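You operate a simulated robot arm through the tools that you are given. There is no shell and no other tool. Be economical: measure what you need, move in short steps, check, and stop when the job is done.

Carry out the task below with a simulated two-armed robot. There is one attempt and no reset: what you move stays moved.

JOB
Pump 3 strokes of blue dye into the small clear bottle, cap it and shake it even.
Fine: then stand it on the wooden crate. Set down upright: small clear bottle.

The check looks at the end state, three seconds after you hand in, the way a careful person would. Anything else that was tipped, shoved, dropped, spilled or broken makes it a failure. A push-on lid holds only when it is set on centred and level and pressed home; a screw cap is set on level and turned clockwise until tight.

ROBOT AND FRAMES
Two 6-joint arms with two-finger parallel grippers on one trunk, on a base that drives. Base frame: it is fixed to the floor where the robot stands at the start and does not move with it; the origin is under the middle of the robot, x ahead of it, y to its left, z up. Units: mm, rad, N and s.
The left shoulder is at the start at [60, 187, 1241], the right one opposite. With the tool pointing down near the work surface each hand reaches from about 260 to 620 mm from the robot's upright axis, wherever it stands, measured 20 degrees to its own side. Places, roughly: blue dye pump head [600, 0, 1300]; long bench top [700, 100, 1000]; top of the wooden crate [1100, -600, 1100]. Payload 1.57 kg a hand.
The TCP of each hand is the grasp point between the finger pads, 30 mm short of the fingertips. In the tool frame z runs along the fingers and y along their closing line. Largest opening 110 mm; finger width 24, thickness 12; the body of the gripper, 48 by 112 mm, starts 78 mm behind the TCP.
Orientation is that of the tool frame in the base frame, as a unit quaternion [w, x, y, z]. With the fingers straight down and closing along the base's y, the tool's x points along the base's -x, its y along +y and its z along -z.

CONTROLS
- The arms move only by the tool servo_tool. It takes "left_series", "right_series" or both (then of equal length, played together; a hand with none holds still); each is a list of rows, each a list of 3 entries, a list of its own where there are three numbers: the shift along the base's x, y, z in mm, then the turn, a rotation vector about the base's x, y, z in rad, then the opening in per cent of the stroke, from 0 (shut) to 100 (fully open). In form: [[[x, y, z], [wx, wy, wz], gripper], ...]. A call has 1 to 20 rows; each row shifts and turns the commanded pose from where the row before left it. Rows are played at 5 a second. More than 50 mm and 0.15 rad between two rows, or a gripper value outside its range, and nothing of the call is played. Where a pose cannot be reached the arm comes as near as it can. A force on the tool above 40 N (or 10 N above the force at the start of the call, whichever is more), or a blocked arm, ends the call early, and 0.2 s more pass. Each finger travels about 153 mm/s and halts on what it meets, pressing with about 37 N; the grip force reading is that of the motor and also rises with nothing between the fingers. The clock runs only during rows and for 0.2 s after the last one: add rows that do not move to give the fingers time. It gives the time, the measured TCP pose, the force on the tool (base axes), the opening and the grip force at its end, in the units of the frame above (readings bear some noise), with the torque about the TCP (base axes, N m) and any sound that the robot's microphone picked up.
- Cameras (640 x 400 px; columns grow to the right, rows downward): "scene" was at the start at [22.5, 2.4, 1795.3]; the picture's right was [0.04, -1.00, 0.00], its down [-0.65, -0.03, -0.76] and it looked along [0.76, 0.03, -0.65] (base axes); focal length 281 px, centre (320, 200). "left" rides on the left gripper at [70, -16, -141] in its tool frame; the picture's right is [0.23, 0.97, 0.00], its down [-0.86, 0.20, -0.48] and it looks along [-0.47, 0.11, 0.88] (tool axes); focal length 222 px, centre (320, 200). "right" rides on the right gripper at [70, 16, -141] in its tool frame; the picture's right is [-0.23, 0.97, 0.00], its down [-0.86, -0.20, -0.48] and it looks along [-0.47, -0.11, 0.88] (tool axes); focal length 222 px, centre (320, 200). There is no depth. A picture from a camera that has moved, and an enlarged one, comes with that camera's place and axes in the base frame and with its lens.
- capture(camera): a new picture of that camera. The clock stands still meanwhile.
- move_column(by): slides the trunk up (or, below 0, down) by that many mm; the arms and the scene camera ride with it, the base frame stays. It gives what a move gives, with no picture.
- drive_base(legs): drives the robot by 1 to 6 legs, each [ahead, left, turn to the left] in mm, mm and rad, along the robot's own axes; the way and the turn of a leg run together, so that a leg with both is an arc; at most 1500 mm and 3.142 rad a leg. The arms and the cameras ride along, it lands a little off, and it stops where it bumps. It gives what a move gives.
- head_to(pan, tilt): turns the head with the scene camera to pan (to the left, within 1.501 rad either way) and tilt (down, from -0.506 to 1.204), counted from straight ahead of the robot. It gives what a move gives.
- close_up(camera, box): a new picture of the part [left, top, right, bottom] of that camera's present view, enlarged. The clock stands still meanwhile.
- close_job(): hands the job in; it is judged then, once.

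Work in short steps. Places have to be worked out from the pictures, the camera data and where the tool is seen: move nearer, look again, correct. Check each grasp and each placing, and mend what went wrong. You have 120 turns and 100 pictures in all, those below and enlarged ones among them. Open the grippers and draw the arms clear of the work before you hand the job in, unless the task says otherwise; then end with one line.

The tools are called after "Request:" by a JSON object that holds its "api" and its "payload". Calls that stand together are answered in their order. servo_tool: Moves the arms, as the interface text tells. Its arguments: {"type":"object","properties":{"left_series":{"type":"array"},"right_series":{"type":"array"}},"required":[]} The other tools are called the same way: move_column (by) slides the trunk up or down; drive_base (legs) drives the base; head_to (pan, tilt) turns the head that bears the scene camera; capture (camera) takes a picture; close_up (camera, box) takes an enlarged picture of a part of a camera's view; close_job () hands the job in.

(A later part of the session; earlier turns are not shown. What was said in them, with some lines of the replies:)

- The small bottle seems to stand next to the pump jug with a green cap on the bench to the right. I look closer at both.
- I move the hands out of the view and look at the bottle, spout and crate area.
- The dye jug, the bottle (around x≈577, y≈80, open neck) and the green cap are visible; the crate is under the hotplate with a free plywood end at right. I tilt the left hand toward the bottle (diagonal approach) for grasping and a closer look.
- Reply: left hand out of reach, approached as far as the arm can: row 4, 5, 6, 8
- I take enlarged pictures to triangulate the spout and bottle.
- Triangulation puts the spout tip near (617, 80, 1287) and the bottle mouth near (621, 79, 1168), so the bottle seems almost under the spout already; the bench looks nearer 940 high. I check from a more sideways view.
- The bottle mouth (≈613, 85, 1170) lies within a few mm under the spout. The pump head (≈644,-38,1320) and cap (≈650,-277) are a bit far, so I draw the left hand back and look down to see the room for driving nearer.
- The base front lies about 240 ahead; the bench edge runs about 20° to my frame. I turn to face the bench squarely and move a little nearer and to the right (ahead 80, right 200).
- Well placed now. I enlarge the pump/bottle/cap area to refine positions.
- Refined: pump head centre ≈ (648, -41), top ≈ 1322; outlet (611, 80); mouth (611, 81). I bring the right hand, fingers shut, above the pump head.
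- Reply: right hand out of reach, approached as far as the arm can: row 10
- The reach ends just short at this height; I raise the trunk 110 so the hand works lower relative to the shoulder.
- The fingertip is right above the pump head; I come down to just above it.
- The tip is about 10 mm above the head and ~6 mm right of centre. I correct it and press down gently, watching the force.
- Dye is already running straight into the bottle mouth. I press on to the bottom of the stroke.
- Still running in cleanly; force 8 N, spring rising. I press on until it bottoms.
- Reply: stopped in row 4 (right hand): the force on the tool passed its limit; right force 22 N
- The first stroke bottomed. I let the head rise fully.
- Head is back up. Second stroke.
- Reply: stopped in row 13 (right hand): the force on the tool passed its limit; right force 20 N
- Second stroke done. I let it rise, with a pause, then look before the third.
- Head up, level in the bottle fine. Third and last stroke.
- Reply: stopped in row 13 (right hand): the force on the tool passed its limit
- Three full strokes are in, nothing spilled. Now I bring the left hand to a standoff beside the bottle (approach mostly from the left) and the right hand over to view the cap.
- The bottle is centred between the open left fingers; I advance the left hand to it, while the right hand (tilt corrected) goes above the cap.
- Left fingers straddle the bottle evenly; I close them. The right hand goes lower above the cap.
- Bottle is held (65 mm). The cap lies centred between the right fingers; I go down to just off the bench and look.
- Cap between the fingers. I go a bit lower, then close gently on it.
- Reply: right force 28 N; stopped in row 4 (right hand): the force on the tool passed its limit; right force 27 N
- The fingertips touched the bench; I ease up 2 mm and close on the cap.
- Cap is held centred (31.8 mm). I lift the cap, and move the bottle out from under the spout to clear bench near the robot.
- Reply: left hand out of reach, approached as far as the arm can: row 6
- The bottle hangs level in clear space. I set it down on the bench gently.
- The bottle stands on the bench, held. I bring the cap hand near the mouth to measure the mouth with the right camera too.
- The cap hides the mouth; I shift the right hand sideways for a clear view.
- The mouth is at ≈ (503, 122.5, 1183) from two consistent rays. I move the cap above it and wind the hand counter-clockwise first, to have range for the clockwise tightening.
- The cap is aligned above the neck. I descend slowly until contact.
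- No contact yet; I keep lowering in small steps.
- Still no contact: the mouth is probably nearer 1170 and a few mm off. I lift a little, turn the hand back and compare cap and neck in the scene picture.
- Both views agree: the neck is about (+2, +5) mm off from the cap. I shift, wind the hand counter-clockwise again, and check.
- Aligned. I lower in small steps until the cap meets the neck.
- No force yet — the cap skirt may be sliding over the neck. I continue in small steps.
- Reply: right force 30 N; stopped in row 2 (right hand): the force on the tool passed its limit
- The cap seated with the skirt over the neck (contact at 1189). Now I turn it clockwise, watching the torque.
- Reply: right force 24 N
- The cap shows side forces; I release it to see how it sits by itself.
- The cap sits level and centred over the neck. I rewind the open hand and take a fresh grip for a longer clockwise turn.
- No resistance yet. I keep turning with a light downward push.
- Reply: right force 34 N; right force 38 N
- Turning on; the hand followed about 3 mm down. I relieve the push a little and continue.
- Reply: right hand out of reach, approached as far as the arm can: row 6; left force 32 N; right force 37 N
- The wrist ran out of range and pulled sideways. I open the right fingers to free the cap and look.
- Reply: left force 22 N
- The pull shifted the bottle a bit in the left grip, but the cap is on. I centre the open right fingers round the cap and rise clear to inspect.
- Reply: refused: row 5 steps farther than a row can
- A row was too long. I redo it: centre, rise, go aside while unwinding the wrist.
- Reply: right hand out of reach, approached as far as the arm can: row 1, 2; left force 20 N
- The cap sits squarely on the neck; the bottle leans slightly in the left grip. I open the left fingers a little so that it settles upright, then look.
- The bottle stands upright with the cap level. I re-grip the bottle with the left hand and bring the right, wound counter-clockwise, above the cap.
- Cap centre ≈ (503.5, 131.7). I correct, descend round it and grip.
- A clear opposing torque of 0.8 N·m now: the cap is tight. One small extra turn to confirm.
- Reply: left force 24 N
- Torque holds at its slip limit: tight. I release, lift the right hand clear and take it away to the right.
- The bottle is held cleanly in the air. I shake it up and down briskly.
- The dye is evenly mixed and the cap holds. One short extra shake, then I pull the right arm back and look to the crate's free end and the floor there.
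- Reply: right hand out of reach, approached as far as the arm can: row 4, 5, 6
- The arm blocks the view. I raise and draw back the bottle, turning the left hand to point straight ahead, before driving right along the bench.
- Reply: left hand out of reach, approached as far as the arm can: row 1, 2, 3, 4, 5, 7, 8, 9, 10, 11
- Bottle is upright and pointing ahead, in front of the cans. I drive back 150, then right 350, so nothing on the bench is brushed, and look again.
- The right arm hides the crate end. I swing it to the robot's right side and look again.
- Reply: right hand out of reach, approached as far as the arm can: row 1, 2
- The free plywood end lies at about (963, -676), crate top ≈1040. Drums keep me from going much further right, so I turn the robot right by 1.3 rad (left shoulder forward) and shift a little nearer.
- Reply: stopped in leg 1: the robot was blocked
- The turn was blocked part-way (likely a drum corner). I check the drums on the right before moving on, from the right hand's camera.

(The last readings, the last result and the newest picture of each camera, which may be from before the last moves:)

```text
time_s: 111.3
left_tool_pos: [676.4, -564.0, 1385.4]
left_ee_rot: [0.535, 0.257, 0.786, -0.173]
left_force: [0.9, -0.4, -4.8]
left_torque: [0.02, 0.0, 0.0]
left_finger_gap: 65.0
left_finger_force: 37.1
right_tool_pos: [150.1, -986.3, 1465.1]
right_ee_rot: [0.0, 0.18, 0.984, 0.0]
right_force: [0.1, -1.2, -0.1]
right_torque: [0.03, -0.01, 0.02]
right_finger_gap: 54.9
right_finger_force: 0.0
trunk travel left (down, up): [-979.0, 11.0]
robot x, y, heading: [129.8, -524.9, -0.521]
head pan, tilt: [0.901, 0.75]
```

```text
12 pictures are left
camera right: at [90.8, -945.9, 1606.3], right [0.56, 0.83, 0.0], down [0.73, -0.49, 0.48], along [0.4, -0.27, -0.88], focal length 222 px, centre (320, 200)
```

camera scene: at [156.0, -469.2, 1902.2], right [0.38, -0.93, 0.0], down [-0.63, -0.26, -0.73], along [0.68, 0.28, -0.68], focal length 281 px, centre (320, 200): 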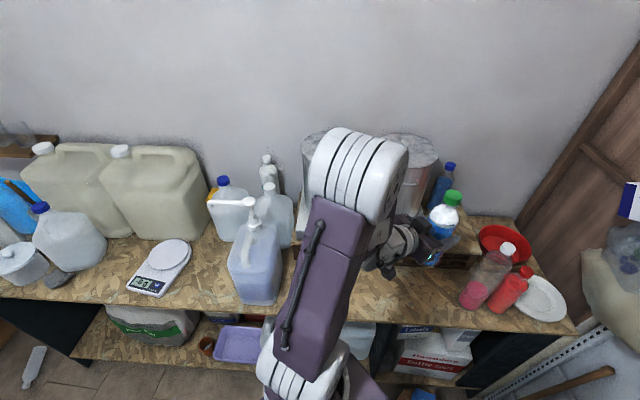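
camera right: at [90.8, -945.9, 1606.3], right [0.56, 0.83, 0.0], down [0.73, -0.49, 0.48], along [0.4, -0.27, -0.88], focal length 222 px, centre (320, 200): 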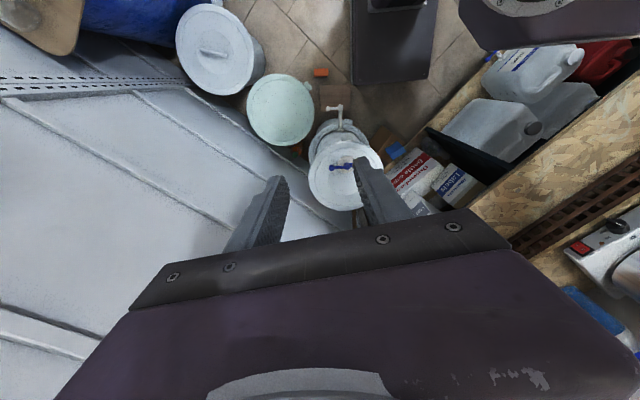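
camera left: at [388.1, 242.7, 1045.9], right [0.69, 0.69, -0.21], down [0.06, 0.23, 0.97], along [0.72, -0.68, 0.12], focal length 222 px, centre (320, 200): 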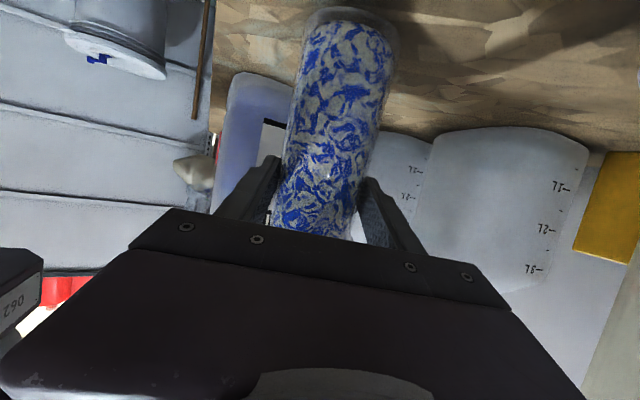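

The drums stand apart from the base; perhaps an arm or corner met something. I try just a translation nearer to the bench.

Request:
{"api": "drive_base", "payload": {"legs": [[66, 35, 0]]}}

Request:
{"api": "head_to", "payload": {"pan": 0.55, "tilt": 1.1}}

Request:
{"api": "capture", "payload": {"camera": "scene"}}

```text
time_s: 112.3
left_tool_pos: [736.3, -565.1, 1390.7]
left_ee_rot: [0.539, 0.258, 0.783, -0.173]
left_force: [-1.6, -0.1, -3.5]
left_torque: [-0.02, -0.03, 0.05]
left_finger_gap: 64.7
left_finger_force: 36.8
right_tool_pos: [210.1, -987.7, 1466.7]
right_ee_rot: [0.005, 0.181, 0.984, 0.0]
right_force: [-1.2, -0.1, -0.4]
right_torque: [0.01, -0.11, 0.0]
right_finger_gap: 55.1
right_finger_force: 0.1
trunk travel left (down, up): [-979.0, 11.0]
robot x, y, heading: [208.7, -529.7, -0.516]
head pan, tilt: [0.901, 0.75]
```

```text
time_s: 113.2
left_tool_pos: [749.8, -565.8, 1386.0]
left_ee_rot: [0.535, 0.257, 0.786, -0.173]
left_force: [0.0, 0.6, -5.2]
left_torque: [0.01, 0.0, 0.0]
left_finger_gap: 64.9
left_finger_force: 36.8
right_tool_pos: [223.2, -988.9, 1464.9]
right_ee_rot: [0.0, 0.181, 0.983, -0.001]
right_force: [0.3, 1.1, -0.6]
right_torque: [-0.01, 0.01, -0.03]
right_finger_gap: 55.1
right_finger_force: 0.1
trunk travel left (down, up): [-979.0, 11.0]
robot x, y, heading: [210.3, -527.9, -0.516]
head pan, tilt: [0.55, 1.1]
```

```text
11 pictures are left
camera scene: at [215.0, -499.5, 1876.4], right [0.04, -1.0, 0.0], down [-0.89, -0.03, -0.46], along [0.45, 0.02, -0.89], focal length 281 px, centre (320, 200)
```

scene: 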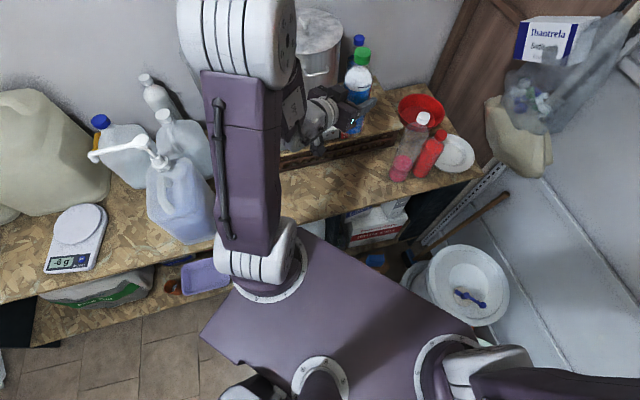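

Translation worked. The target should now be in reach of the left arm; I extend the bottle at height to above the free crate end.

Request:
{"api": "servo_tool", "payload": {"left_series": [[[30, -16, 0], [0, 0, 0.03], 0], [[30, -16, 0], [0, 0, 0.03], 0], [[30, -16, 0], [0, 0, 0.03], 0], [[30, -16, 0], [0, 0, 0.03], 0], [[30, -16, 0], [0, 0, 0.03], 0], [[30, -15, 0], [0, 0, 0.03], 0], [[30, -15, 0], [0, 0, 0.02], 0], [[0, 0, 0], [0, 0, 0], 0]]}}

Request:
{"api": "head_to", "payload": {"pan": 0.35, "tilt": 0.8}}

Request:
{"api": "capture", "payload": {"camera": "scene"}}

```text
time_s: 115.0
left_tool_pos: [973.0, -634.9, 1383.5]
left_ee_rot: [0.546, 0.18, 0.809, -0.123]
left_force: [0.0, -0.7, -5.1]
left_torque: [-0.01, 0.0, 0.01]
left_finger_gap: 65.0
left_finger_force: 37.1
left hand out of reach, approached as far as the arm can: row 4, 5, 6, 7
right_tool_pos: [225.0, -987.7, 1465.7]
right_ee_rot: [0.0, 0.18, 0.984, 0.0]
right_force: [-0.3, 0.5, 0.7]
right_torque: [0.0, 0.0, -0.03]
right_finger_gap: 55.0
right_finger_force: 0.0
trunk travel left (down, up): [-979.0, 11.0]
robot x, y, heading: [209.9, -532.3, -0.515]
head pan, tilt: [0.55, 1.1]
```

```text
time_s: 115.8
left_tool_pos: [972.9, -634.2, 1383.2]
left_ee_rot: [0.547, 0.18, 0.808, -0.123]
left_force: [-0.4, -0.7, -4.0]
left_torque: [0.02, 0.0, 0.0]
left_finger_gap: 65.0
left_finger_force: 37.3
right_tool_pos: [224.6, -988.1, 1465.8]
right_ee_rot: [-0.001, 0.182, 0.983, -0.001]
right_force: [0.3, 0.0, 0.0]
right_torque: [-0.01, -0.01, 0.01]
right_finger_gap: 55.1
right_finger_force: 0.1
trunk travel left (down, up): [-979.0, 11.0]
robot x, y, heading: [206.9, -531.0, -0.517]
head pan, tilt: [0.351, 0.799]
```

```text
10 pictures are left
camera scene: at [233.4, -514.6, 1898.0], right [-0.16, -0.99, 0.0], down [-0.71, 0.12, -0.7], along [0.69, -0.11, -0.72], focal length 281 px, centre (320, 200)
```

scene: 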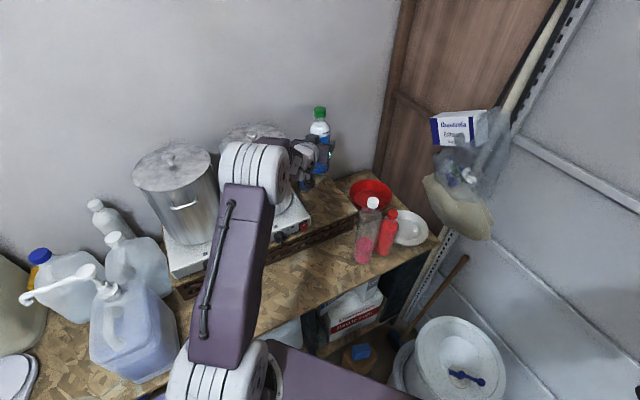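

I enlarge the crate end to fix the exact free spot.

Request:
{"api": "close_up", "payload": {"camera": "scene", "box": [270, 100, 400, 260]}}

```text
2.50 times, centred on (335, 180) of scene
camera zoom: at [233.4, -514.6, 1898.0], right [-0.16, -0.99, 0.0], down [-0.71, 0.12, -0.7], along [0.69, -0.11, -0.72], focal length 703 px, centre (282, 250)
```

zoom: 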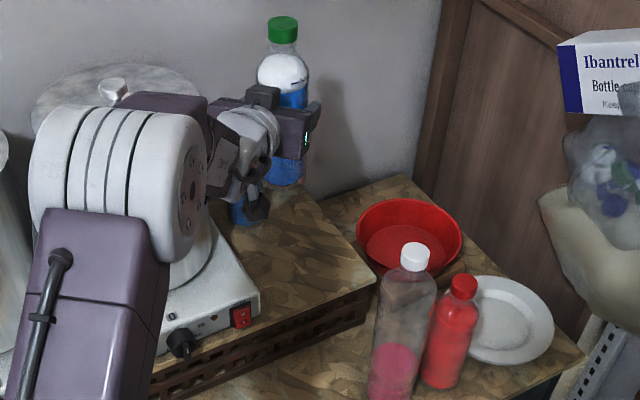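

A good free spot is ≈ (988, -679), ~60 mm from the front edge and ~100 from hotplate and end. I lower the trunk 110 first, which also eases the reach.

Request:
{"api": "move_column", "payload": {"by": -110}}

Request:
{"api": "servo_tool", "payload": {"left_series": [[[3, -14, -5], [0, 0, 0], 0], [[3, -14, -5], [0, 0, 0], 0], [[4, -14, -5], [0, 0, 0], 0], [[0, 0, 0], [0, 0, 0], 0]]}}

```text
time_s: 117.2
left_tool_pos: [973.8, -634.0, 1273.3]
left_ee_rot: [0.547, 0.18, 0.808, -0.123]
left_force: [-0.6, -0.5, -5.2]
left_torque: [0.0, -0.02, 0.0]
left_finger_gap: 64.7
left_finger_force: 36.6
right_tool_pos: [224.7, -987.1, 1356.7]
right_ee_rot: [0.0, 0.18, 0.984, -0.001]
right_force: [0.0, 0.4, 0.8]
right_torque: [0.0, 0.01, -0.01]
right_finger_gap: 55.3
right_finger_force: 0.1
trunk travel left (down, up): [-869.0, 121.0]
robot x, y, heading: [207.9, -530.5, -0.514]
head pan, tilt: [0.351, 0.799]
```

```text
time_s: 118.2
left_tool_pos: [996.5, -665.1, 1261.9]
left_ee_rot: [0.545, 0.182, 0.809, -0.126]
left_force: [-0.1, -0.8, -5.6]
left_torque: [0.02, 0.0, 0.03]
left_finger_gap: 64.7
left_finger_force: 37.0
left hand out of reach, approached as far as the arm can: row 2, 3
right_tool_pos: [224.0, -987.9, 1355.4]
right_ee_rot: [-0.001, 0.181, 0.984, -0.001]
right_force: [0.0, 0.6, -0.3]
right_torque: [0.01, 0.01, 0.0]
right_finger_gap: 54.9
right_finger_force: 0.0
trunk travel left (down, up): [-869.0, 121.0]
robot x, y, heading: [209.7, -532.1, -0.51]
head pan, tilt: [0.351, 0.799]
```

Position is good (≈1001, -668). I lower with the trunk, straight down, and look before the last bit.

Request:
{"api": "move_column", "payload": {"by": -85}}

Request:
{"api": "close_up", "payload": {"camera": "scene", "box": [250, 80, 410, 240]}}

```text
time_s: 119.4
left_tool_pos: [994.7, -665.2, 1179.5]
left_ee_rot: [0.546, 0.183, 0.808, -0.127]
left_force: [-0.6, 0.3, 0.7]
left_torque: [-0.01, -0.18, 0.03]
left_finger_gap: 64.8
left_finger_force: 37.4
right_tool_pos: [224.0, -987.7, 1270.6]
right_ee_rot: [0.0, 0.18, 0.984, -0.001]
right_force: [0.1, 0.0, -0.5]
right_torque: [-0.05, -0.04, 0.0]
right_finger_gap: 55.0
right_finger_force: 0.1
trunk travel left (down, up): [-784.0, 206.0]
robot x, y, heading: [209.3, -529.0, -0.513]
head pan, tilt: [0.351, 0.799]
```

```text
2.50 times, centred on (330, 160) of scene
camera zoom: at [232.7, -514.6, 1703.2], right [-0.16, -0.99, 0.0], down [-0.71, 0.12, -0.7], along [0.69, -0.11, -0.72], focal length 703 px, centre (295, 300)
```

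zoom: 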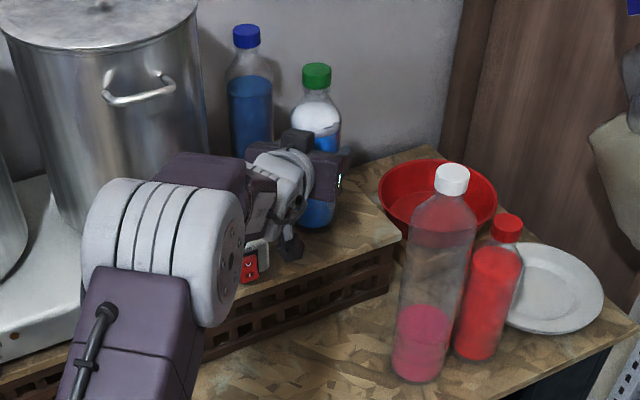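

The force shows the bottle now rests on the crate (base ≈1068), well inside the plywood. I open the fingers gradually.

Request:
{"api": "servo_tool", "payload": {"left_series": [[[0, 0, 0], [0, 0, 0], 58], [[0, 0, 0], [0, 0, 0], 60], [[0, 0, 0], [0, 0, 0], 61], [[0, 0, 0], [0, 0, 0], 63], [[0, 0, 0], [0, 0, 0], 67], [[0, 0, 0], [0, 0, 0], 75], [[0, 0, 0], [0, 0, 0], 75]]}}

Request:
{"api": "close_up", "payload": {"camera": "scene", "box": [290, 80, 370, 180]}}

Request:
{"api": "capture", "payload": {"camera": "left"}}

```text
time_s: 121.0
left_tool_pos: [995.5, -665.6, 1177.6]
left_ee_rot: [0.545, 0.184, 0.808, -0.128]
left_force: [0.3, 0.2, 0.1]
left_torque: [-0.04, 0.01, 0.02]
left_finger_gap: 82.5
left_finger_force: 0.0
right_tool_pos: [223.6, -988.9, 1272.3]
right_ee_rot: [0.0, 0.181, 0.983, -0.001]
right_force: [0.1, 0.1, 0.0]
right_torque: [-0.04, 0.03, -0.01]
right_finger_gap: 55.1
right_finger_force: 0.1
trunk travel left (down, up): [-784.0, 206.0]
robot x, y, heading: [206.2, -530.6, -0.513]
head pan, tilt: [0.351, 0.799]
```

```text
4.00 times, centred on (330, 130) of scene
camera zoom: at [232.8, -514.7, 1703.1], right [-0.16, -0.99, 0.0], down [-0.71, 0.12, -0.7], along [0.69, -0.11, -0.72], focal length 1125 px, centre (280, 480)
```

zoom: 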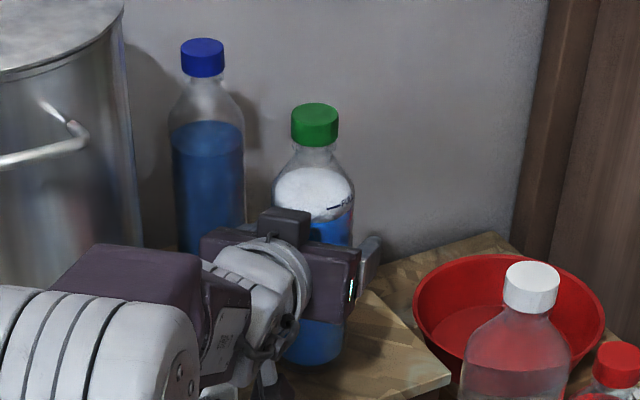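

```text
6 pictures are left
camera left: at [847.2, -611.7, 1165.0], right [0.35, 0.91, -0.22], down [-0.02, 0.24, 0.97], along [0.94, -0.33, 0.1], focal length 222 px, centre (320, 200)
```

left: 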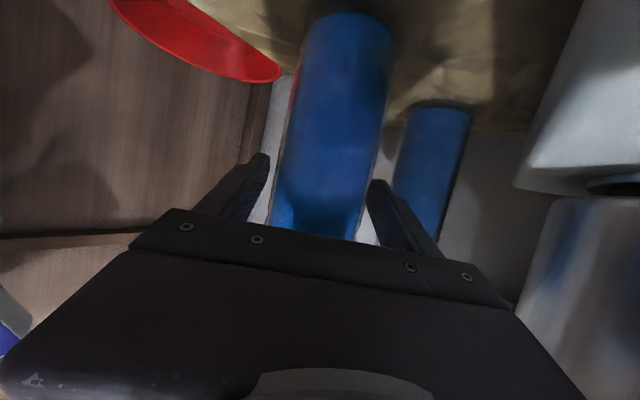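

The bottle stands free, upright and evenly blue. I draw the left hand straight back along its fingers.

Request:
{"api": "servo_tool", "payload": {"left_series": [[[-13.5, 6.6, 0], [0, 0, 0], 75], [[-18, 8.8, 0], [0, 0, 0], 75], [[-22.5, 11, 0], [0, 0, 0], 75], [[-27, 13.2, 0], [0, 0, 0], 75], [[-36, 17.5, 0], [0, 0, 0], 75], [[0, 0, 0], [0, 0, 0], 75]]}}

Request:
{"api": "close_up", "payload": {"camera": "scene", "box": [250, 80, 410, 240]}}

```text
time_s: 122.4
left_tool_pos: [890.2, -592.8, 1183.6]
left_ee_rot: [0.544, 0.186, 0.808, -0.131]
left_force: [0.3, -0.9, -0.4]
left_torque: [-0.01, 0.01, -0.02]
left_finger_gap: 82.4
left_finger_force: 0.1
left hand out of reach, approached as far as the arm can: row 2, 3, 4, 5
right_tool_pos: [224.7, -987.7, 1270.3]
right_ee_rot: [-0.001, 0.181, 0.983, 0.0]
right_force: [0.2, -0.1, -0.4]
right_torque: [0.03, 0.02, -0.01]
right_finger_gap: 54.8
right_finger_force: 0.0
trunk travel left (down, up): [-784.0, 206.0]
robot x, y, heading: [205.5, -526.1, -0.516]
head pan, tilt: [0.351, 0.799]
```

```text
2.50 times, centred on (330, 160) of scene
camera zoom: at [233.6, -515.1, 1703.1], right [-0.16, -0.99, 0.0], down [-0.71, 0.12, -0.7], along [0.69, -0.11, -0.72], focal length 703 px, centre (295, 300)
```

zoom: 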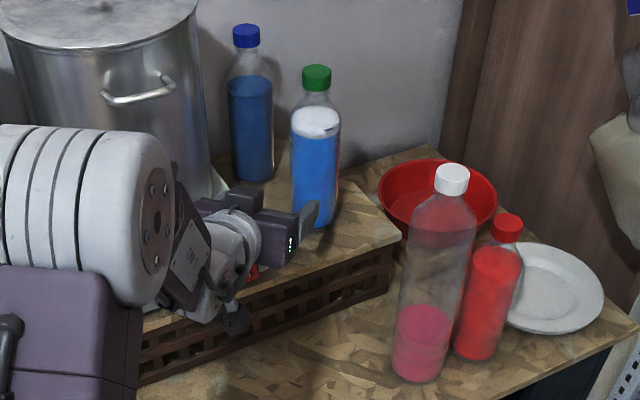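

Bottle placed well, fingers clear. I raise the trunk and draw the arm back.

Request:
{"api": "move_column", "payload": {"by": 195}}

Request:
{"api": "servo_tool", "payload": {"left_series": [[[-30, 0, 10], [0, 0, 0], 75], [[-30, 0, 10], [0, 0, 0], 75], [[-30, 0, 10], [0, 0, 0], 75], [[-30, 0, 0], [0, 0, 0], 75], [[-30, 0, 0], [0, 0, 0], 75], [[0, 0, 0], [0, 0, 0], 75]]}}

Request:
{"api": "capture", "payload": {"camera": "scene"}}

```text
time_s: 124.5
left_tool_pos: [890.0, -591.5, 1378.8]
left_ee_rot: [0.542, 0.187, 0.809, -0.131]
left_force: [0.2, -0.4, -0.2]
left_torque: [0.01, 0.0, -0.02]
left_finger_gap: 82.5
left_finger_force: 0.0
right_tool_pos: [223.6, -987.8, 1465.8]
right_ee_rot: [0.0, 0.18, 0.984, -0.001]
right_force: [-0.4, 0.7, 0.4]
right_torque: [0.0, -0.01, -0.03]
right_finger_gap: 54.9
right_finger_force: 0.0
trunk travel left (down, up): [-979.0, 11.0]
robot x, y, heading: [205.4, -529.9, -0.512]
head pan, tilt: [0.351, 0.799]
```

```text
time_s: 125.9
left_tool_pos: [759.7, -550.6, 1412.0]
left_ee_rot: [0.542, 0.186, 0.809, -0.135]
left_force: [-0.5, 0.4, 0.5]
left_torque: [-0.03, 0.0, 0.02]
left_finger_gap: 82.7
left_finger_force: 0.0
left hand out of reach, approached as far as the arm can: row 1, 2, 3, 4, 5
right_tool_pos: [223.0, -988.0, 1465.9]
right_ee_rot: [-0.001, 0.181, 0.984, -0.001]
right_force: [-0.2, -0.7, 0.5]
right_torque: [-0.02, 0.01, 0.04]
right_finger_gap: 54.9
right_finger_force: 0.1
trunk travel left (down, up): [-979.0, 11.0]
robot x, y, heading: [204.7, -532.6, -0.511]
head pan, tilt: [0.351, 0.799]
```

```text
4 pictures are left
camera scene: at [233.4, -514.6, 1898.1], right [-0.16, -0.99, 0.0], down [-0.71, 0.12, -0.7], along [0.69, -0.11, -0.72], focal length 281 px, centre (320, 200)
```

scene: 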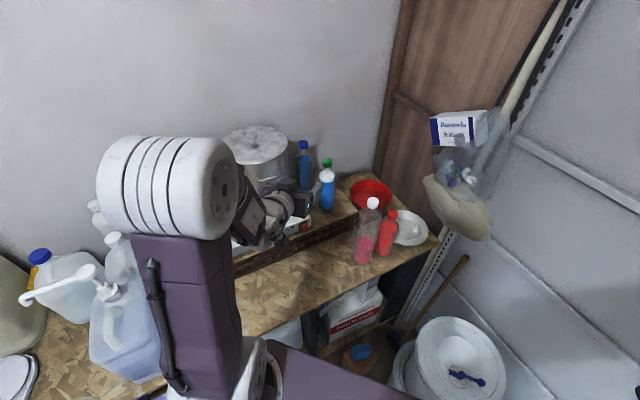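

The bottle stands capped and upright on the crate, both grippers are open and clear, and nothing else visible has moved. I hand the job in.

Request:
{"api": "close_job", "payload": {}}

```text
The job is handed in.
```

Job handed in: I pumped 3 strokes of blue dye into the small clear bottle, screwed the cap tight, shook it to an even blue and stood it upright on the wooden crate. I saw no spills. The base bumped something unseen once while turning; in the pictures afterwards nothing looked tipped or moved.
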